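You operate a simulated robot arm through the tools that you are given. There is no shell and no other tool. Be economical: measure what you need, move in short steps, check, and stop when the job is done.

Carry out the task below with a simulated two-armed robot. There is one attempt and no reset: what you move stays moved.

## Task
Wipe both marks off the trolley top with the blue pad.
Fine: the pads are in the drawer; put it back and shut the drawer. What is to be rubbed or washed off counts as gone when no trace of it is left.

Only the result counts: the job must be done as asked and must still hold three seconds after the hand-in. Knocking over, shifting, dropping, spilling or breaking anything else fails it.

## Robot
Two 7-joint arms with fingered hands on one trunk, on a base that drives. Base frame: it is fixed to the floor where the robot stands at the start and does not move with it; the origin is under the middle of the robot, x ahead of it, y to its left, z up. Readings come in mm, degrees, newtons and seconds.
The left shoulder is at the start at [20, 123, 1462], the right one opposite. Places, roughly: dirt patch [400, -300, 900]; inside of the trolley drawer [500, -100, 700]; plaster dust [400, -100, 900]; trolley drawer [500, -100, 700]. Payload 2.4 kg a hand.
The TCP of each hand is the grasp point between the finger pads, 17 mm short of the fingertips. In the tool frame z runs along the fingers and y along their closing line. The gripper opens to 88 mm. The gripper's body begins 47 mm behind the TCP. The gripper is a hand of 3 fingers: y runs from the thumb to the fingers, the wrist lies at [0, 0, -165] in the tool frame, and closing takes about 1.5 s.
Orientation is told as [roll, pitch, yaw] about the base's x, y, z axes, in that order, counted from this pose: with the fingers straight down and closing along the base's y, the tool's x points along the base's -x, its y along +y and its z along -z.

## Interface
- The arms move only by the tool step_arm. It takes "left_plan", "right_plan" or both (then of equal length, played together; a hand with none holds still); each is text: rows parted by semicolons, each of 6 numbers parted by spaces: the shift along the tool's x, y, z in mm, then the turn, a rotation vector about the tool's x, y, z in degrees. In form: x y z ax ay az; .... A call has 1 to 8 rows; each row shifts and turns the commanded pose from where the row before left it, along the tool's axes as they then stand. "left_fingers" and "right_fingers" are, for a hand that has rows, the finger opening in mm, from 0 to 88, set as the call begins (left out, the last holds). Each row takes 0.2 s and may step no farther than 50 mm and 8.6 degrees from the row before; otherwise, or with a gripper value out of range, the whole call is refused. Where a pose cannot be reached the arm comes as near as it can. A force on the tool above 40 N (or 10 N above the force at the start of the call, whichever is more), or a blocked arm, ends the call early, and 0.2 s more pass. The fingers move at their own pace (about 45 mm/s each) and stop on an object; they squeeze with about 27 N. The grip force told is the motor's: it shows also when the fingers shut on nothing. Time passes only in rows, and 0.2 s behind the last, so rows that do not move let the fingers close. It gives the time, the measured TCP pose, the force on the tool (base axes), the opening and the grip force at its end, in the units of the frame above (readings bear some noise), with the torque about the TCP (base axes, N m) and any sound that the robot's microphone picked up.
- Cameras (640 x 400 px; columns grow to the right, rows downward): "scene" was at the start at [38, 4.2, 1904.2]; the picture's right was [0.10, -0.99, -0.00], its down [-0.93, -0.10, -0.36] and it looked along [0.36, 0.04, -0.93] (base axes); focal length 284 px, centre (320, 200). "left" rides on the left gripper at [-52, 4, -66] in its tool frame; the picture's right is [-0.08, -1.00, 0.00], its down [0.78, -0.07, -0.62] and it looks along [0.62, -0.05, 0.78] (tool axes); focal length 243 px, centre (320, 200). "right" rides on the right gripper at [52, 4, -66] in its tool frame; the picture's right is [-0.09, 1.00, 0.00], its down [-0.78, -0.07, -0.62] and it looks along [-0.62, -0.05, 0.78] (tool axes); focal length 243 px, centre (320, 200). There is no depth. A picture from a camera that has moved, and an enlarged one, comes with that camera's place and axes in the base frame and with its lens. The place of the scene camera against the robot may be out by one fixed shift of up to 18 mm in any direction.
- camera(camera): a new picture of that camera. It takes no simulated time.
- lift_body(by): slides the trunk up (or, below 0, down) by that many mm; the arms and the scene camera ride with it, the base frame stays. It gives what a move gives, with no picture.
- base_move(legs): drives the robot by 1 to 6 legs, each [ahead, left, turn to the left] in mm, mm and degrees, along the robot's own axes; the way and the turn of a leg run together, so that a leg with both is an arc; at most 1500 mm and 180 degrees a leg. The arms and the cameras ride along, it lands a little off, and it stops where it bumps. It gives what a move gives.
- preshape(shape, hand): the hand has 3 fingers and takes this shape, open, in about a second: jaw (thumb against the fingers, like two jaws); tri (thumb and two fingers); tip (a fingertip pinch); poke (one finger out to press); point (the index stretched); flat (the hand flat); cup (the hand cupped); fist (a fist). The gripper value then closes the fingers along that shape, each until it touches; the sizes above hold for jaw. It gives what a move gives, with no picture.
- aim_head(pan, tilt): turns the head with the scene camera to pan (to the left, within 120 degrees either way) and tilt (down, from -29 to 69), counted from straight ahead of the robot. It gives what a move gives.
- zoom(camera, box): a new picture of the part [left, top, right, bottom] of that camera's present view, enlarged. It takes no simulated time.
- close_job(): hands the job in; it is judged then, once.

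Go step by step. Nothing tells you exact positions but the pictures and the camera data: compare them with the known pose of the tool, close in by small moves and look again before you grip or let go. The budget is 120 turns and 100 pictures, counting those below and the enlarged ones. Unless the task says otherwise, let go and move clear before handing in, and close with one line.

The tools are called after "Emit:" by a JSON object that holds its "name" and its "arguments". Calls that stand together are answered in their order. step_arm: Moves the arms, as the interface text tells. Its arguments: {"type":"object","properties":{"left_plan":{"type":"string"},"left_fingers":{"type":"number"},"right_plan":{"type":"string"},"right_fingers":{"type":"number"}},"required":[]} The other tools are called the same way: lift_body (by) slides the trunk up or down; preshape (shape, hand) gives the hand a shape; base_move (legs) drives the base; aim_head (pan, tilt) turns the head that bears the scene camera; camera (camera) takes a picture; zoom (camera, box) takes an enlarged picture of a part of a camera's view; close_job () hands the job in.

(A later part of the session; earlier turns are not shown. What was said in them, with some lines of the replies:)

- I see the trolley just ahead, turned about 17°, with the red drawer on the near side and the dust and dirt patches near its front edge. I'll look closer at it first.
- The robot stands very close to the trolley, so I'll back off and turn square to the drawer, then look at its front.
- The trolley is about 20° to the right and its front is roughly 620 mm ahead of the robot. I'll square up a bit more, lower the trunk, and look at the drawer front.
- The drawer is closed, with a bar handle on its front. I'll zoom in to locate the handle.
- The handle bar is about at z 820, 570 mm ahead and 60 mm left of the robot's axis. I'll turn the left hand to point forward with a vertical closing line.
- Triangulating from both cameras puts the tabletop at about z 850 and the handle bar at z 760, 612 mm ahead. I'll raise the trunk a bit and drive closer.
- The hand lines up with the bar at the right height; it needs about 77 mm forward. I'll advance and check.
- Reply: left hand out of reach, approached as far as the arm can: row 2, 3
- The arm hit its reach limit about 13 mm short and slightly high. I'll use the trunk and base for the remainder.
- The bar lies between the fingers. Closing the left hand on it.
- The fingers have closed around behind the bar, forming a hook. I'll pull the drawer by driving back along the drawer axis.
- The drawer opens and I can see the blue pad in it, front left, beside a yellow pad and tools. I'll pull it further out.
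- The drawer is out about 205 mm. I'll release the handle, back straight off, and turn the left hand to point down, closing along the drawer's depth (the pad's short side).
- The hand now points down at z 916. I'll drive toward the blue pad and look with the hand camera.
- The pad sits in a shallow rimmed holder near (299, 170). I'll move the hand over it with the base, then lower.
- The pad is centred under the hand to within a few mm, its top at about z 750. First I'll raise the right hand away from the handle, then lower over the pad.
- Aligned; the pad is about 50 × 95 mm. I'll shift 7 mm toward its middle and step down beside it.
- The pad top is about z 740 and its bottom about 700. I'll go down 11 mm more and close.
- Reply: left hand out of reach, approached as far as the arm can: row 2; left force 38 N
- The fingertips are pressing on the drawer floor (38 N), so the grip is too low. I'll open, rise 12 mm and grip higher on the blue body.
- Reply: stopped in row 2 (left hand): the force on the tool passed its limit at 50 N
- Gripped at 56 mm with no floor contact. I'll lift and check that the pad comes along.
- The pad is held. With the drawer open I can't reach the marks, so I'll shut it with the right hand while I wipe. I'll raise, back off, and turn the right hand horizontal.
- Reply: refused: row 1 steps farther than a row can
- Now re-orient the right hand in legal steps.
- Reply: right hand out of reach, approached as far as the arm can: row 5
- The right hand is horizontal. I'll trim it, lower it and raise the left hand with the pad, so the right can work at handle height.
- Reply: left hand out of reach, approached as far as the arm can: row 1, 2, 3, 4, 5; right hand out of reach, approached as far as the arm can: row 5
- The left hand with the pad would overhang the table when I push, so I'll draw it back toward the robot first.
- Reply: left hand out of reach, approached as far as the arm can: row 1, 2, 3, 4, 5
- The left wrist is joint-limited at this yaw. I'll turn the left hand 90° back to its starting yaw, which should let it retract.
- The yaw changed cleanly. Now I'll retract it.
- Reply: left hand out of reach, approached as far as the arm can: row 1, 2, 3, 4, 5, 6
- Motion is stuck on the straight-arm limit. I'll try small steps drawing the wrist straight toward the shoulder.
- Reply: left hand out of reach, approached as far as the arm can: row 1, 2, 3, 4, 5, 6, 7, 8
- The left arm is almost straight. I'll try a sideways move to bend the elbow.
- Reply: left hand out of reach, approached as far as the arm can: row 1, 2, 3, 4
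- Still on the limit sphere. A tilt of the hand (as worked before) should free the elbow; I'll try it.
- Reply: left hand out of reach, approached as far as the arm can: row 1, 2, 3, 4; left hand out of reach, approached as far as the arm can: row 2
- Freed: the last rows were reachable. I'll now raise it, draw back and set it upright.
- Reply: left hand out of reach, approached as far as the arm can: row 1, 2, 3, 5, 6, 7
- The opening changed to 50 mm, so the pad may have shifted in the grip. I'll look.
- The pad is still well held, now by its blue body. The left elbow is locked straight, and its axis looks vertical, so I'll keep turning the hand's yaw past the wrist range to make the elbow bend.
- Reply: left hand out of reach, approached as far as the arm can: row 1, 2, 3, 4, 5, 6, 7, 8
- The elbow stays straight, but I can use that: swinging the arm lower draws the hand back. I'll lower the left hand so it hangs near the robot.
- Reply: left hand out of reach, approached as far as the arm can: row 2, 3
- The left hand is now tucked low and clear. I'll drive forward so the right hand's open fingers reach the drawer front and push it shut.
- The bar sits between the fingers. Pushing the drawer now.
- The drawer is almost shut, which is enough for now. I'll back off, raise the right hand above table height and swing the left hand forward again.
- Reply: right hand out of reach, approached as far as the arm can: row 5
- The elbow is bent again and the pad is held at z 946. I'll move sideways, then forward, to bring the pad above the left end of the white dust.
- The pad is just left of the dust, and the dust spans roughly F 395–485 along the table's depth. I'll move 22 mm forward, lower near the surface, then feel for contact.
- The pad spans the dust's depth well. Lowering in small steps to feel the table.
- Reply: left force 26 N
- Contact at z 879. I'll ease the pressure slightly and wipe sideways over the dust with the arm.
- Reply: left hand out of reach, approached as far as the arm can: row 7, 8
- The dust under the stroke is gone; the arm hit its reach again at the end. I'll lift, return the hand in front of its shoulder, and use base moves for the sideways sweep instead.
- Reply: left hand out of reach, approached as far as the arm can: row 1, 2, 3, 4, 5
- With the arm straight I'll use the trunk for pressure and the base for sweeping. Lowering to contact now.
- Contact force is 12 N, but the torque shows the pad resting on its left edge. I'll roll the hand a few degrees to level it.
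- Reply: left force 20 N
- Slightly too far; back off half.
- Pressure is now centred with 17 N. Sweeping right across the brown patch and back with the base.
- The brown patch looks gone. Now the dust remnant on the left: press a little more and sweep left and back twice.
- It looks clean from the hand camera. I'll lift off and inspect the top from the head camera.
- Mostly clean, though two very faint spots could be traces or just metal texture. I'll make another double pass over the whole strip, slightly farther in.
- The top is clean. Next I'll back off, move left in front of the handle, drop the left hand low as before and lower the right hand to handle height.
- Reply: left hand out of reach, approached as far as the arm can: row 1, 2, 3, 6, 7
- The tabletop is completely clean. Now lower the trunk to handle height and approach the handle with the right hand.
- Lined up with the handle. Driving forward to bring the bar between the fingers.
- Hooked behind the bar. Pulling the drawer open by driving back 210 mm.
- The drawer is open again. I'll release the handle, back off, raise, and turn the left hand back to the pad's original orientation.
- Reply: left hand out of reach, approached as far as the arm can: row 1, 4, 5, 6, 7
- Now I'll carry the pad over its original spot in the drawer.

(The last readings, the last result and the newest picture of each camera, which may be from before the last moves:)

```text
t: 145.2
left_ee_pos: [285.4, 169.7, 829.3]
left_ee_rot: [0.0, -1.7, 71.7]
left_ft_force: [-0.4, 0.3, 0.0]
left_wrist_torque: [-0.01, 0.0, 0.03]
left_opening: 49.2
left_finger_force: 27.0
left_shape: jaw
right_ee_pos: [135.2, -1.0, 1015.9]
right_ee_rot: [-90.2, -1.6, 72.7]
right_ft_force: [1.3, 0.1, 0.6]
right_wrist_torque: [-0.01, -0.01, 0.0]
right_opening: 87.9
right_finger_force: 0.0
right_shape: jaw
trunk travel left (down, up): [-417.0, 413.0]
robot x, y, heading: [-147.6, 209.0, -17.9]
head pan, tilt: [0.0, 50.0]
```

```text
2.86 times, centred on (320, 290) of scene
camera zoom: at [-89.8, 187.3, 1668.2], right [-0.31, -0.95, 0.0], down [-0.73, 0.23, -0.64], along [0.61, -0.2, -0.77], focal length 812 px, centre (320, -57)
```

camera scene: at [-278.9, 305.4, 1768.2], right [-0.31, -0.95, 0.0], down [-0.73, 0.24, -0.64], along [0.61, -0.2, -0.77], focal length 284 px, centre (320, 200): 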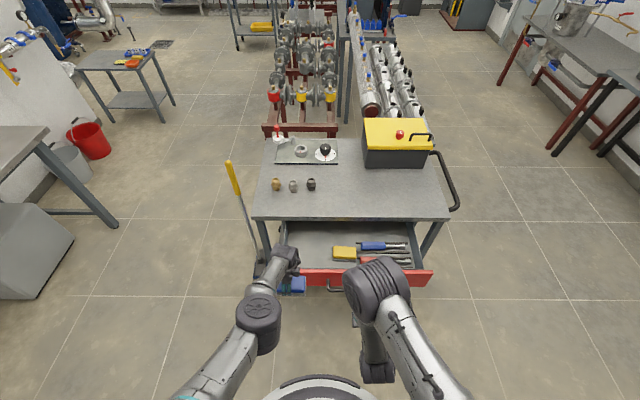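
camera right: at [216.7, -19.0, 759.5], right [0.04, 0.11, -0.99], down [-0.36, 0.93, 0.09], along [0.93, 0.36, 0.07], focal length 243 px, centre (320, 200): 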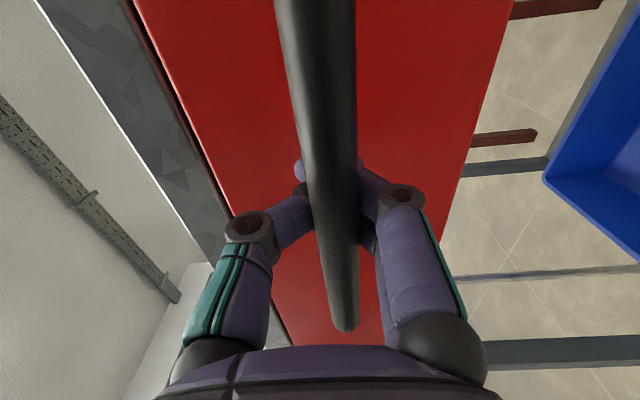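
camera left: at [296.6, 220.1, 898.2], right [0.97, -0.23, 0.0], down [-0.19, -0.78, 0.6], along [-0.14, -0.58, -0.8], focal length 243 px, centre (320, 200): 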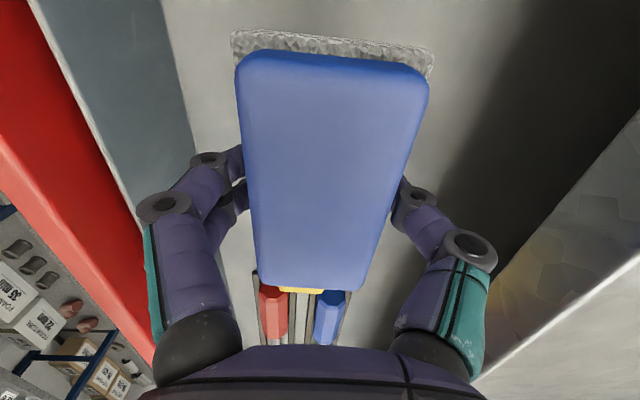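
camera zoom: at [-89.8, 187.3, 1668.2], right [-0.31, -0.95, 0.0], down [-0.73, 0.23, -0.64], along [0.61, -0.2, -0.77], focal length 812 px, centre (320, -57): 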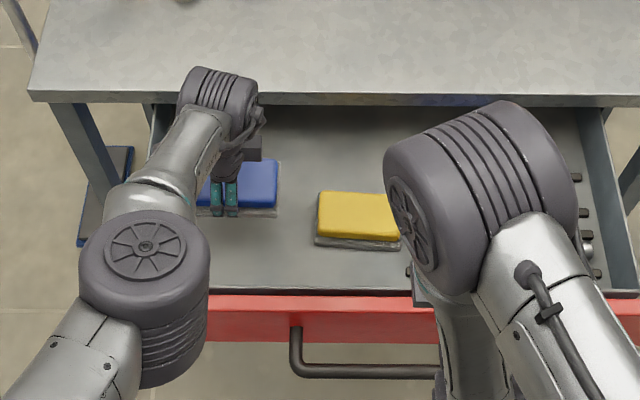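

Well placed over its spot with clearance to the walls. Lowering.

Emit:
{"name": "lift_body", "arguments": {"by": -76}}

Emit:
{"name": "lift_body", "arguments": {"by": -7}}

```text
t: 146.3
left_ee_pos: [284.8, 171.3, 752.2]
left_ee_rot: [-0.1, -1.7, 71.7]
left_ft_force: [0.0, -0.4, -0.6]
left_wrist_torque: [-0.01, 0.01, 0.03]
left_opening: 49.1
left_finger_force: 27.1
left_shape: jaw
right_ee_pos: [136.4, -1.8, 940.4]
right_ee_rot: [-90.2, -1.5, 72.7]
right_ft_force: [-0.5, 0.6, 0.0]
right_wrist_torque: [-0.01, -0.03, -0.03]
right_opening: 88.2
right_finger_force: 0.0
right_shape: jaw
trunk travel left (down, up): [-341.0, 489.0]
robot x, y, heading: [-146.6, 205.2, -17.9]
head pan, tilt: [0.0, 50.0]
```

```text
t: 146.9
left_ee_pos: [285.0, 170.4, 745.9]
left_ee_rot: [-0.1, -1.7, 71.8]
left_ft_force: [-0.4, -0.1, 0.2]
left_wrist_torque: [0.01, -0.04, 0.01]
left_opening: 49.4
left_finger_force: 26.7
left_shape: jaw
right_ee_pos: [135.0, -0.9, 932.8]
right_ee_rot: [-90.1, -1.6, 72.7]
right_ft_force: [0.4, 0.6, -0.5]
right_wrist_torque: [0.0, -0.04, -0.03]
right_opening: 88.2
right_finger_force: 0.0
right_shape: jaw
trunk travel left (down, up): [-334.0, 496.0]
robot x, y, heading: [-148.9, 208.5, -18.0]
head pan, tilt: [0.0, 50.0]
```

Emit:
{"name": "lift_body", "arguments": {"by": -4}}

```text
t: 147.4
left_ee_pos: [284.5, 170.9, 742.0]
left_ee_rot: [-0.2, -1.6, 71.8]
left_ft_force: [0.5, 0.4, 16.1]
left_wrist_torque: [0.05, 0.46, -0.02]
left_opening: 49.5
left_finger_force: 27.0
left_shape: jaw
right_ee_pos: [135.0, -0.7, 930.9]
right_ee_rot: [-90.1, -1.6, 72.7]
right_ft_force: [0.0, 0.4, -0.3]
right_wrist_torque: [0.01, -0.03, -0.01]
right_opening: 88.2
right_finger_force: 0.1
right_shape: jaw
trunk travel left (down, up): [-330.0, 500.0]
robot x, y, heading: [-149.1, 205.1, -18.0]
head pan, tilt: [0.0, 50.0]
```

The pad rests on the drawer floor. Opening the hand and rising straight up.

Emit:
{"name": "step_arm", "arguments": {"left_plan": "0 0 0 0 0 0; 0 0 0 0 0 0; 0 0 0 0 0 0; 0 0 0 0 0 0; 0 0 0 0 0 0; 0 0 0 0 0 0", "left_fingers": 88}}

Emit:
{"name": "lift_body", "arguments": {"by": 180}}

Emit:
{"name": "base_move", "arguments": {"legs": [[-240, 0, 0]]}}

Emit:
{"name": "camera", "arguments": {"camera": "scene"}}

```text
t: 148.8
left_ee_pos: [285.2, 169.9, 742.8]
left_ee_rot: [-0.1, -1.7, 71.8]
left_ft_force: [-0.6, -0.5, -0.2]
left_wrist_torque: [0.0, 0.0, 0.02]
left_opening: 88.0
left_finger_force: 0.1
left_shape: jaw
right_ee_pos: [134.9, -0.9, 928.7]
right_ee_rot: [-90.1, -1.6, 72.7]
right_ft_force: [0.7, 0.3, 0.0]
right_wrist_torque: [-0.03, 0.0, 0.01]
right_opening: 87.8
right_finger_force: 0.0
right_shape: jaw
trunk travel left (down, up): [-330.0, 500.0]
robot x, y, heading: [-141.8, 206.9, -17.6]
head pan, tilt: [0.0, 50.0]
```

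```text
t: 150.8
left_ee_pos: [285.1, 170.0, 922.2]
left_ee_rot: [-0.1, -1.7, 71.7]
left_ft_force: [-0.5, 0.1, 0.8]
left_wrist_torque: [-0.02, 0.01, 0.02]
left_opening: 87.6
left_finger_force: 0.1
left_shape: jaw
right_ee_pos: [135.2, -1.5, 1107.8]
right_ee_rot: [-90.2, -1.7, 72.7]
right_ft_force: [0.5, 0.6, 0.0]
right_wrist_torque: [0.0, -0.01, 0.03]
right_opening: 88.1
right_finger_force: 0.1
right_shape: jaw
trunk travel left (down, up): [-510.0, 320.0]
robot x, y, heading: [-143.7, 208.1, -17.7]
head pan, tilt: [0.0, 50.0]
```

```text
t: 152.6
left_ee_pos: [56.3, 245.5, 923.3]
left_ee_rot: [-0.3, -1.7, 71.7]
left_ft_force: [-0.8, 0.2, 0.4]
left_wrist_torque: [-0.01, 0.02, -0.01]
left_opening: 88.0
left_finger_force: 0.2
left_shape: jaw
right_ee_pos: [-94.2, 73.2, 1109.3]
right_ee_rot: [-90.1, -1.6, 72.7]
right_ft_force: [0.0, -0.8, -0.2]
right_wrist_torque: [-0.02, -0.04, -0.03]
right_opening: 87.9
right_finger_force: 0.0
right_shape: jaw
trunk travel left (down, up): [-510.0, 320.0]
robot x, y, heading: [-375.5, 277.3, -18.0]
head pan, tilt: [0.0, 50.0]
```

```text
20 pictures are left
camera scene: at [-319.5, 261.2, 1761.2], right [-0.31, -0.95, 0.0], down [-0.73, 0.24, -0.64], along [0.61, -0.2, -0.77], focal length 284 px, centre (320, 200)
```

scene: 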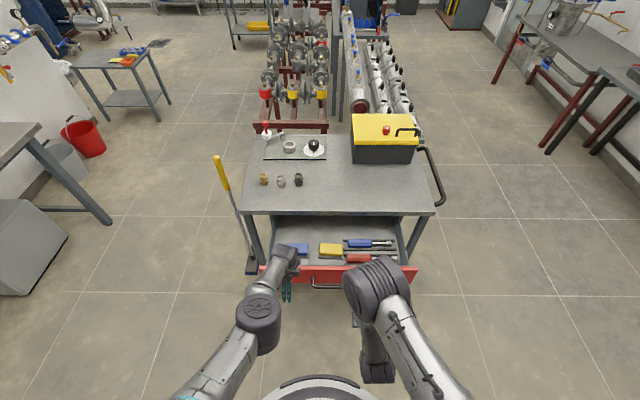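

The pad is back in place. Now I'll shut the drawer the same way: left hand low, right hand to handle height, then push.

Emit:
{"name": "base_move", "arguments": {"legs": [[-40, 60, 0]]}}

Emit:
{"name": "step_arm", "arguments": {"left_plan": "0 30 30 0 0 0; 0 30 30 0 0 0; 0 30 30 0 0 0; 0 30 30 0 0 0; 0 30 30 0 0 0; -10 30 30 0 0 0; -10 30 30 0 0 0", "right_plan": "0 30 0 0 0 0; 0 30 0 0 0 0; 0 30 0 0 0 0; 0 30 0 0 0 0; 0 30 0 0 0 0; 0 30 0 0 0 0; 0 20 0 0 0 0"}}

Emit:
{"name": "lift_body", "arguments": {"by": -143}}

Emit:
{"name": "camera", "arguments": {"camera": "scene"}}

Emit:
{"name": "camera", "arguments": {"camera": "right"}}

```text
t: 153.6
left_ee_pos: [35.8, 314.7, 921.8]
left_ee_rot: [-0.1, -1.6, 71.7]
left_ft_force: [0.2, 0.6, 0.6]
left_wrist_torque: [0.02, 0.01, 0.02]
left_opening: 87.8
left_finger_force: 0.0
left_shape: jaw
right_ee_pos: [-113.0, 144.0, 1108.6]
right_ee_rot: [-90.2, -1.5, 72.7]
right_ft_force: [-0.4, 0.8, -0.5]
right_wrist_torque: [-0.02, 0.04, 0.04]
right_opening: 87.9
right_finger_force: 0.0
right_shape: jaw
trunk travel left (down, up): [-510.0, 320.0]
robot x, y, heading: [-394.5, 348.1, -17.8]
head pan, tilt: [0.0, 50.0]
```

```text
t: 155.2
left_ee_pos: [-161.5, 420.7, 710.1]
left_ee_rot: [-0.1, -1.5, 71.8]
left_ft_force: [-0.5, 0.0, 0.7]
left_wrist_torque: [0.0, 0.0, 0.03]
left_opening: 87.8
left_finger_force: 0.1
left_shape: jaw
left hand out of reach, approached as far as the arm can: row 1, 2, 6, 7
right_ee_pos: [-109.5, 146.9, 908.5]
right_ee_rot: [-90.2, -1.5, 72.7]
right_ft_force: [-0.5, 0.4, -0.1]
right_wrist_torque: [-0.01, 0.02, -0.01]
right_opening: 88.2
right_finger_force: 0.1
right_shape: jaw
trunk travel left (down, up): [-510.0, 320.0]
robot x, y, heading: [-394.9, 349.2, -18.1]
head pan, tilt: [0.0, 50.0]
```

```text
t: 156.9
left_ee_pos: [-161.8, 420.1, 567.8]
left_ee_rot: [0.0, -1.7, 71.7]
left_ft_force: [-0.3, -0.4, 0.1]
left_wrist_torque: [-0.04, -0.01, -0.01]
left_opening: 87.9
left_finger_force: 0.1
left_shape: jaw
right_ee_pos: [-110.0, 145.7, 766.3]
right_ee_rot: [-90.2, -1.6, 72.7]
right_ft_force: [-0.3, 0.5, -0.1]
right_wrist_torque: [0.0, -0.03, -0.02]
right_opening: 88.0
right_finger_force: 0.0
right_shape: jaw
trunk travel left (down, up): [-367.0, 463.0]
robot x, y, heading: [-397.2, 350.1, -18.0]
head pan, tilt: [0.0, 50.0]
```

```text
19 pictures are left
camera scene: at [-337.8, 330.7, 1618.3], right [-0.31, -0.95, 0.0], down [-0.73, 0.24, -0.64], along [0.61, -0.2, -0.77], focal length 284 px, centre (320, 200)
```

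scene: 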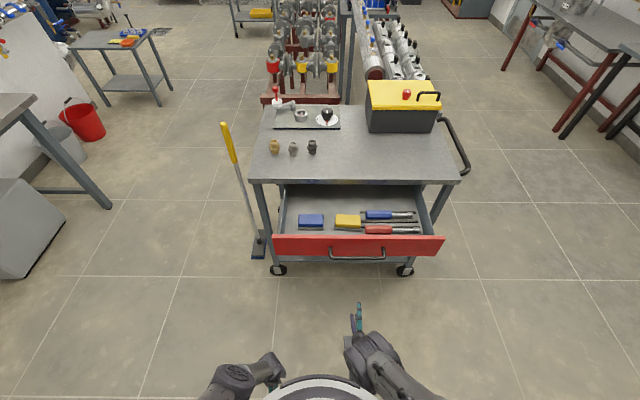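

```text
18 pictures are left
camera right: at [-188.2, 116.7, 760.2], right [0.04, 0.11, -0.99], down [-0.36, 0.93, 0.09], along [0.93, 0.36, 0.07], focal length 243 px, centre (320, 200)
```

right: 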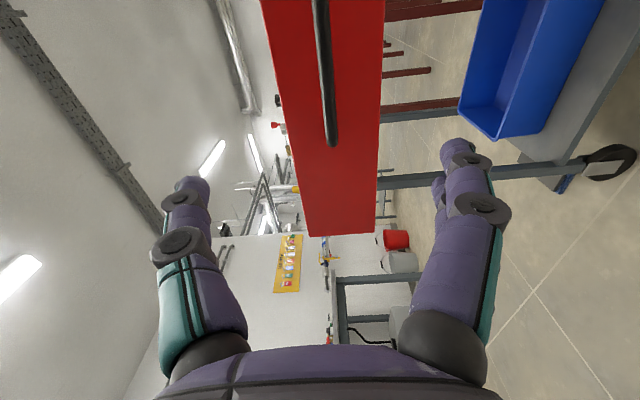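

The pad lies in its original place. Driving forward to push the drawer shut.

Emit:
{"name": "base_move", "arguments": {"legs": [[430, 0, 0]]}}

Emit:
{"name": "zoom", "arguments": {"camera": "scene", "box": [200, 180, 480, 360]}}

Emit:
{"name": "camera", "arguments": {"camera": "right"}}

```text
t: 159.6
left_ee_pos: [253.3, 288.3, 567.8]
left_ee_rot: [0.0, -1.7, 71.7]
left_ft_force: [-0.2, -0.4, -0.5]
left_wrist_torque: [0.0, 0.01, 0.04]
left_opening: 88.2
left_finger_force: 0.1
left_shape: jaw
right_ee_pos: [303.2, 13.7, 766.0]
right_ee_rot: [-90.3, -1.7, 72.8]
right_ft_force: [0.2, 0.1, -0.1]
right_wrist_torque: [0.01, 0.04, -0.02]
right_opening: 88.0
right_finger_force: 0.1
right_shape: jaw
trunk travel left (down, up): [-367.0, 463.0]
robot x, y, heading: [15.8, 215.5, -17.6]
head pan, tilt: [0.0, 50.0]
```

```text
2.22 times, centred on (340, 270) of scene
camera zoom: at [75.8, 197.7, 1618.1], right [-0.31, -0.95, 0.0], down [-0.73, 0.23, -0.64], along [0.61, -0.2, -0.77], focal length 631 px, centre (276, 44)
```

zoom: 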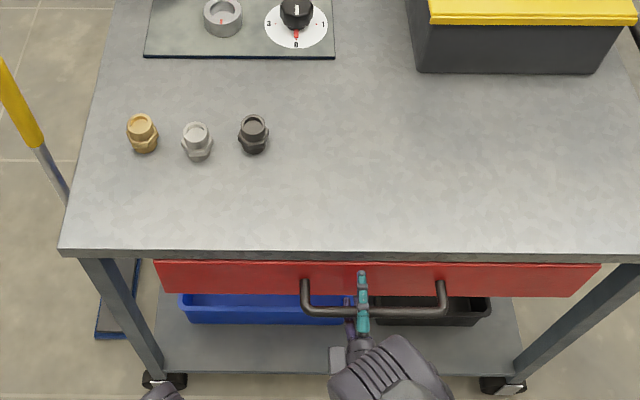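

```text
16 pictures are left
camera right: at [225.4, -15.8, 760.0], right [0.04, 0.11, -0.99], down [-0.36, 0.93, 0.09], along [0.93, 0.36, 0.07], focal length 243 px, centre (320, 200)
```

right: 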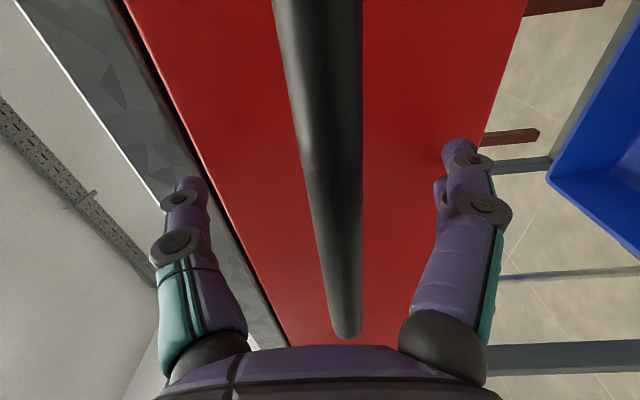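

Almost or fully shut; I'll press gently with the arm and read the force to be sure it's against its stop.

Emit:
{"name": "step_arm", "arguments": {"right_plan": "0 0 5 0 0 0; 0 0 5 0 0 0; 0 0 5 0 0 0; 0 0 5 0 0 0"}}

```text
t: 160.4
left_ee_pos: [250.6, 289.7, 568.4]
left_ee_rot: [-0.2, -1.6, 71.6]
left_ft_force: [-0.5, 0.9, 0.4]
left_wrist_torque: [0.01, 0.02, -0.01]
left_opening: 87.9
left_finger_force: 0.0
left_shape: jaw
right_ee_pos: [312.6, 10.4, 763.8]
right_ee_rot: [-89.7, -1.5, 72.6]
right_ft_force: [-23.8, 5.7, 9.3]
right_wrist_torque: [0.19, 0.82, -0.01]
right_opening: 87.6
right_finger_force: 0.1
right_shape: jaw
trunk travel left (down, up): [-367.0, 463.0]
robot x, y, heading: [17.2, 219.4, -18.1]
head pan, tilt: [0.0, 50.0]
stopped in row 4 (right hand): the force on the tool passed its limit at 46 N (the readings are from after the stop); the commanded pose is now the measured one
```

The drawer is against its stop (46 N). I'll back away and check the result.

Emit:
{"name": "base_move", "arguments": {"legs": [[-350, 0, 0]]}}

Emit:
{"name": "camera", "arguments": {"camera": "scene"}}

Emit:
{"name": "zoom", "arguments": {"camera": "scene", "box": [220, 100, 480, 280]}}

Emit:
{"name": "zoom", "arguments": {"camera": "scene", "box": [300, 120, 480, 210]}}

```text
t: 162.7
left_ee_pos: [-85.5, 396.3, 567.8]
left_ee_rot: [-0.1, -1.8, 71.6]
left_ft_force: [0.2, -0.4, -0.4]
left_wrist_torque: [-0.01, 0.0, 0.0]
left_opening: 88.0
left_finger_force: 0.2
left_shape: jaw
right_ee_pos: [-19.8, 117.8, 764.5]
right_ee_rot: [-89.8, -1.7, 72.6]
right_ft_force: [-0.3, -0.4, -0.4]
right_wrist_torque: [0.03, -0.01, -0.02]
right_opening: 87.7
right_finger_force: 0.0
right_shape: jaw
trunk travel left (down, up): [-367.0, 463.0]
robot x, y, heading: [-317.1, 324.2, -17.9]
head pan, tilt: [0.0, 50.0]
```

```text
15 pictures are left
camera scene: at [-261.8, 306.5, 1618.2], right [-0.31, -0.95, 0.0], down [-0.73, 0.24, -0.64], along [0.61, -0.2, -0.77], focal length 284 px, centre (320, 200)
```

scene: 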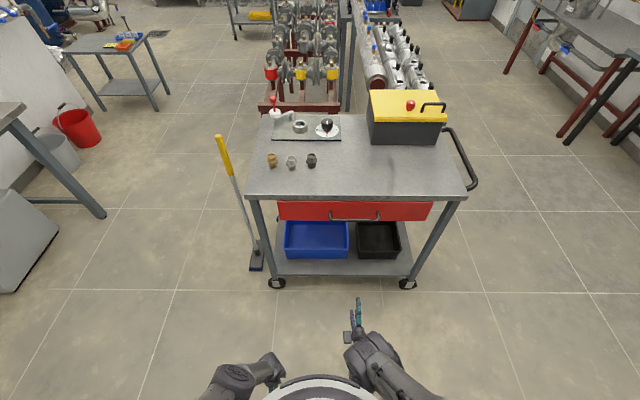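

```text
2.22 times, centred on (350, 190) of scene
camera zoom: at [-261.8, 306.5, 1618.2], right [-0.31, -0.95, 0.0], down [-0.73, 0.24, -0.64], along [0.61, -0.2, -0.77], focal length 631 px, centre (253, 222)
```

zoom: 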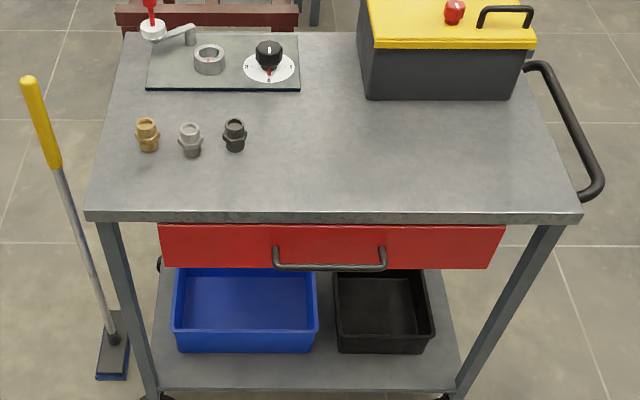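

```text
3.56 times, centred on (390, 165) of scene
camera zoom: at [-261.8, 306.5, 1618.2], right [-0.31, -0.95, 0.0], down [-0.73, 0.24, -0.64], along [0.61, -0.2, -0.77], focal length 1010 px, centre (71, 324)
```

zoom: 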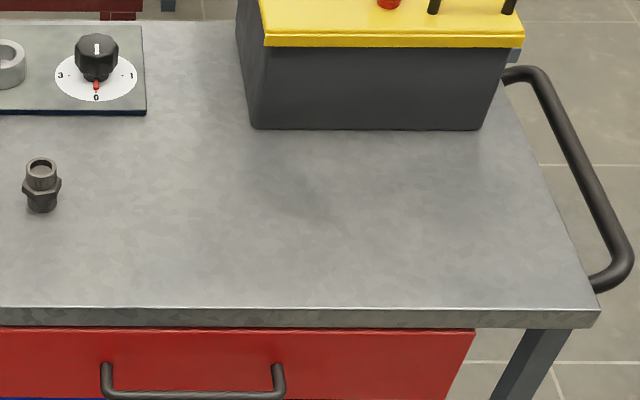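

The top is clean, everything else stands where it was, the pad is in the drawer and the drawer is shut, with both hands clear. Handing in.

Emit:
{"name": "close_job", "arguments": {}}

```text
The job is handed in.
```

I wiped both marks off the trolley top with the blue pad, and the last close-up pictures show no trace of either. The pad is back in its place, and I pushed the drawer shut until it hit its stop. Nothing else looks moved, and both hands are clear.
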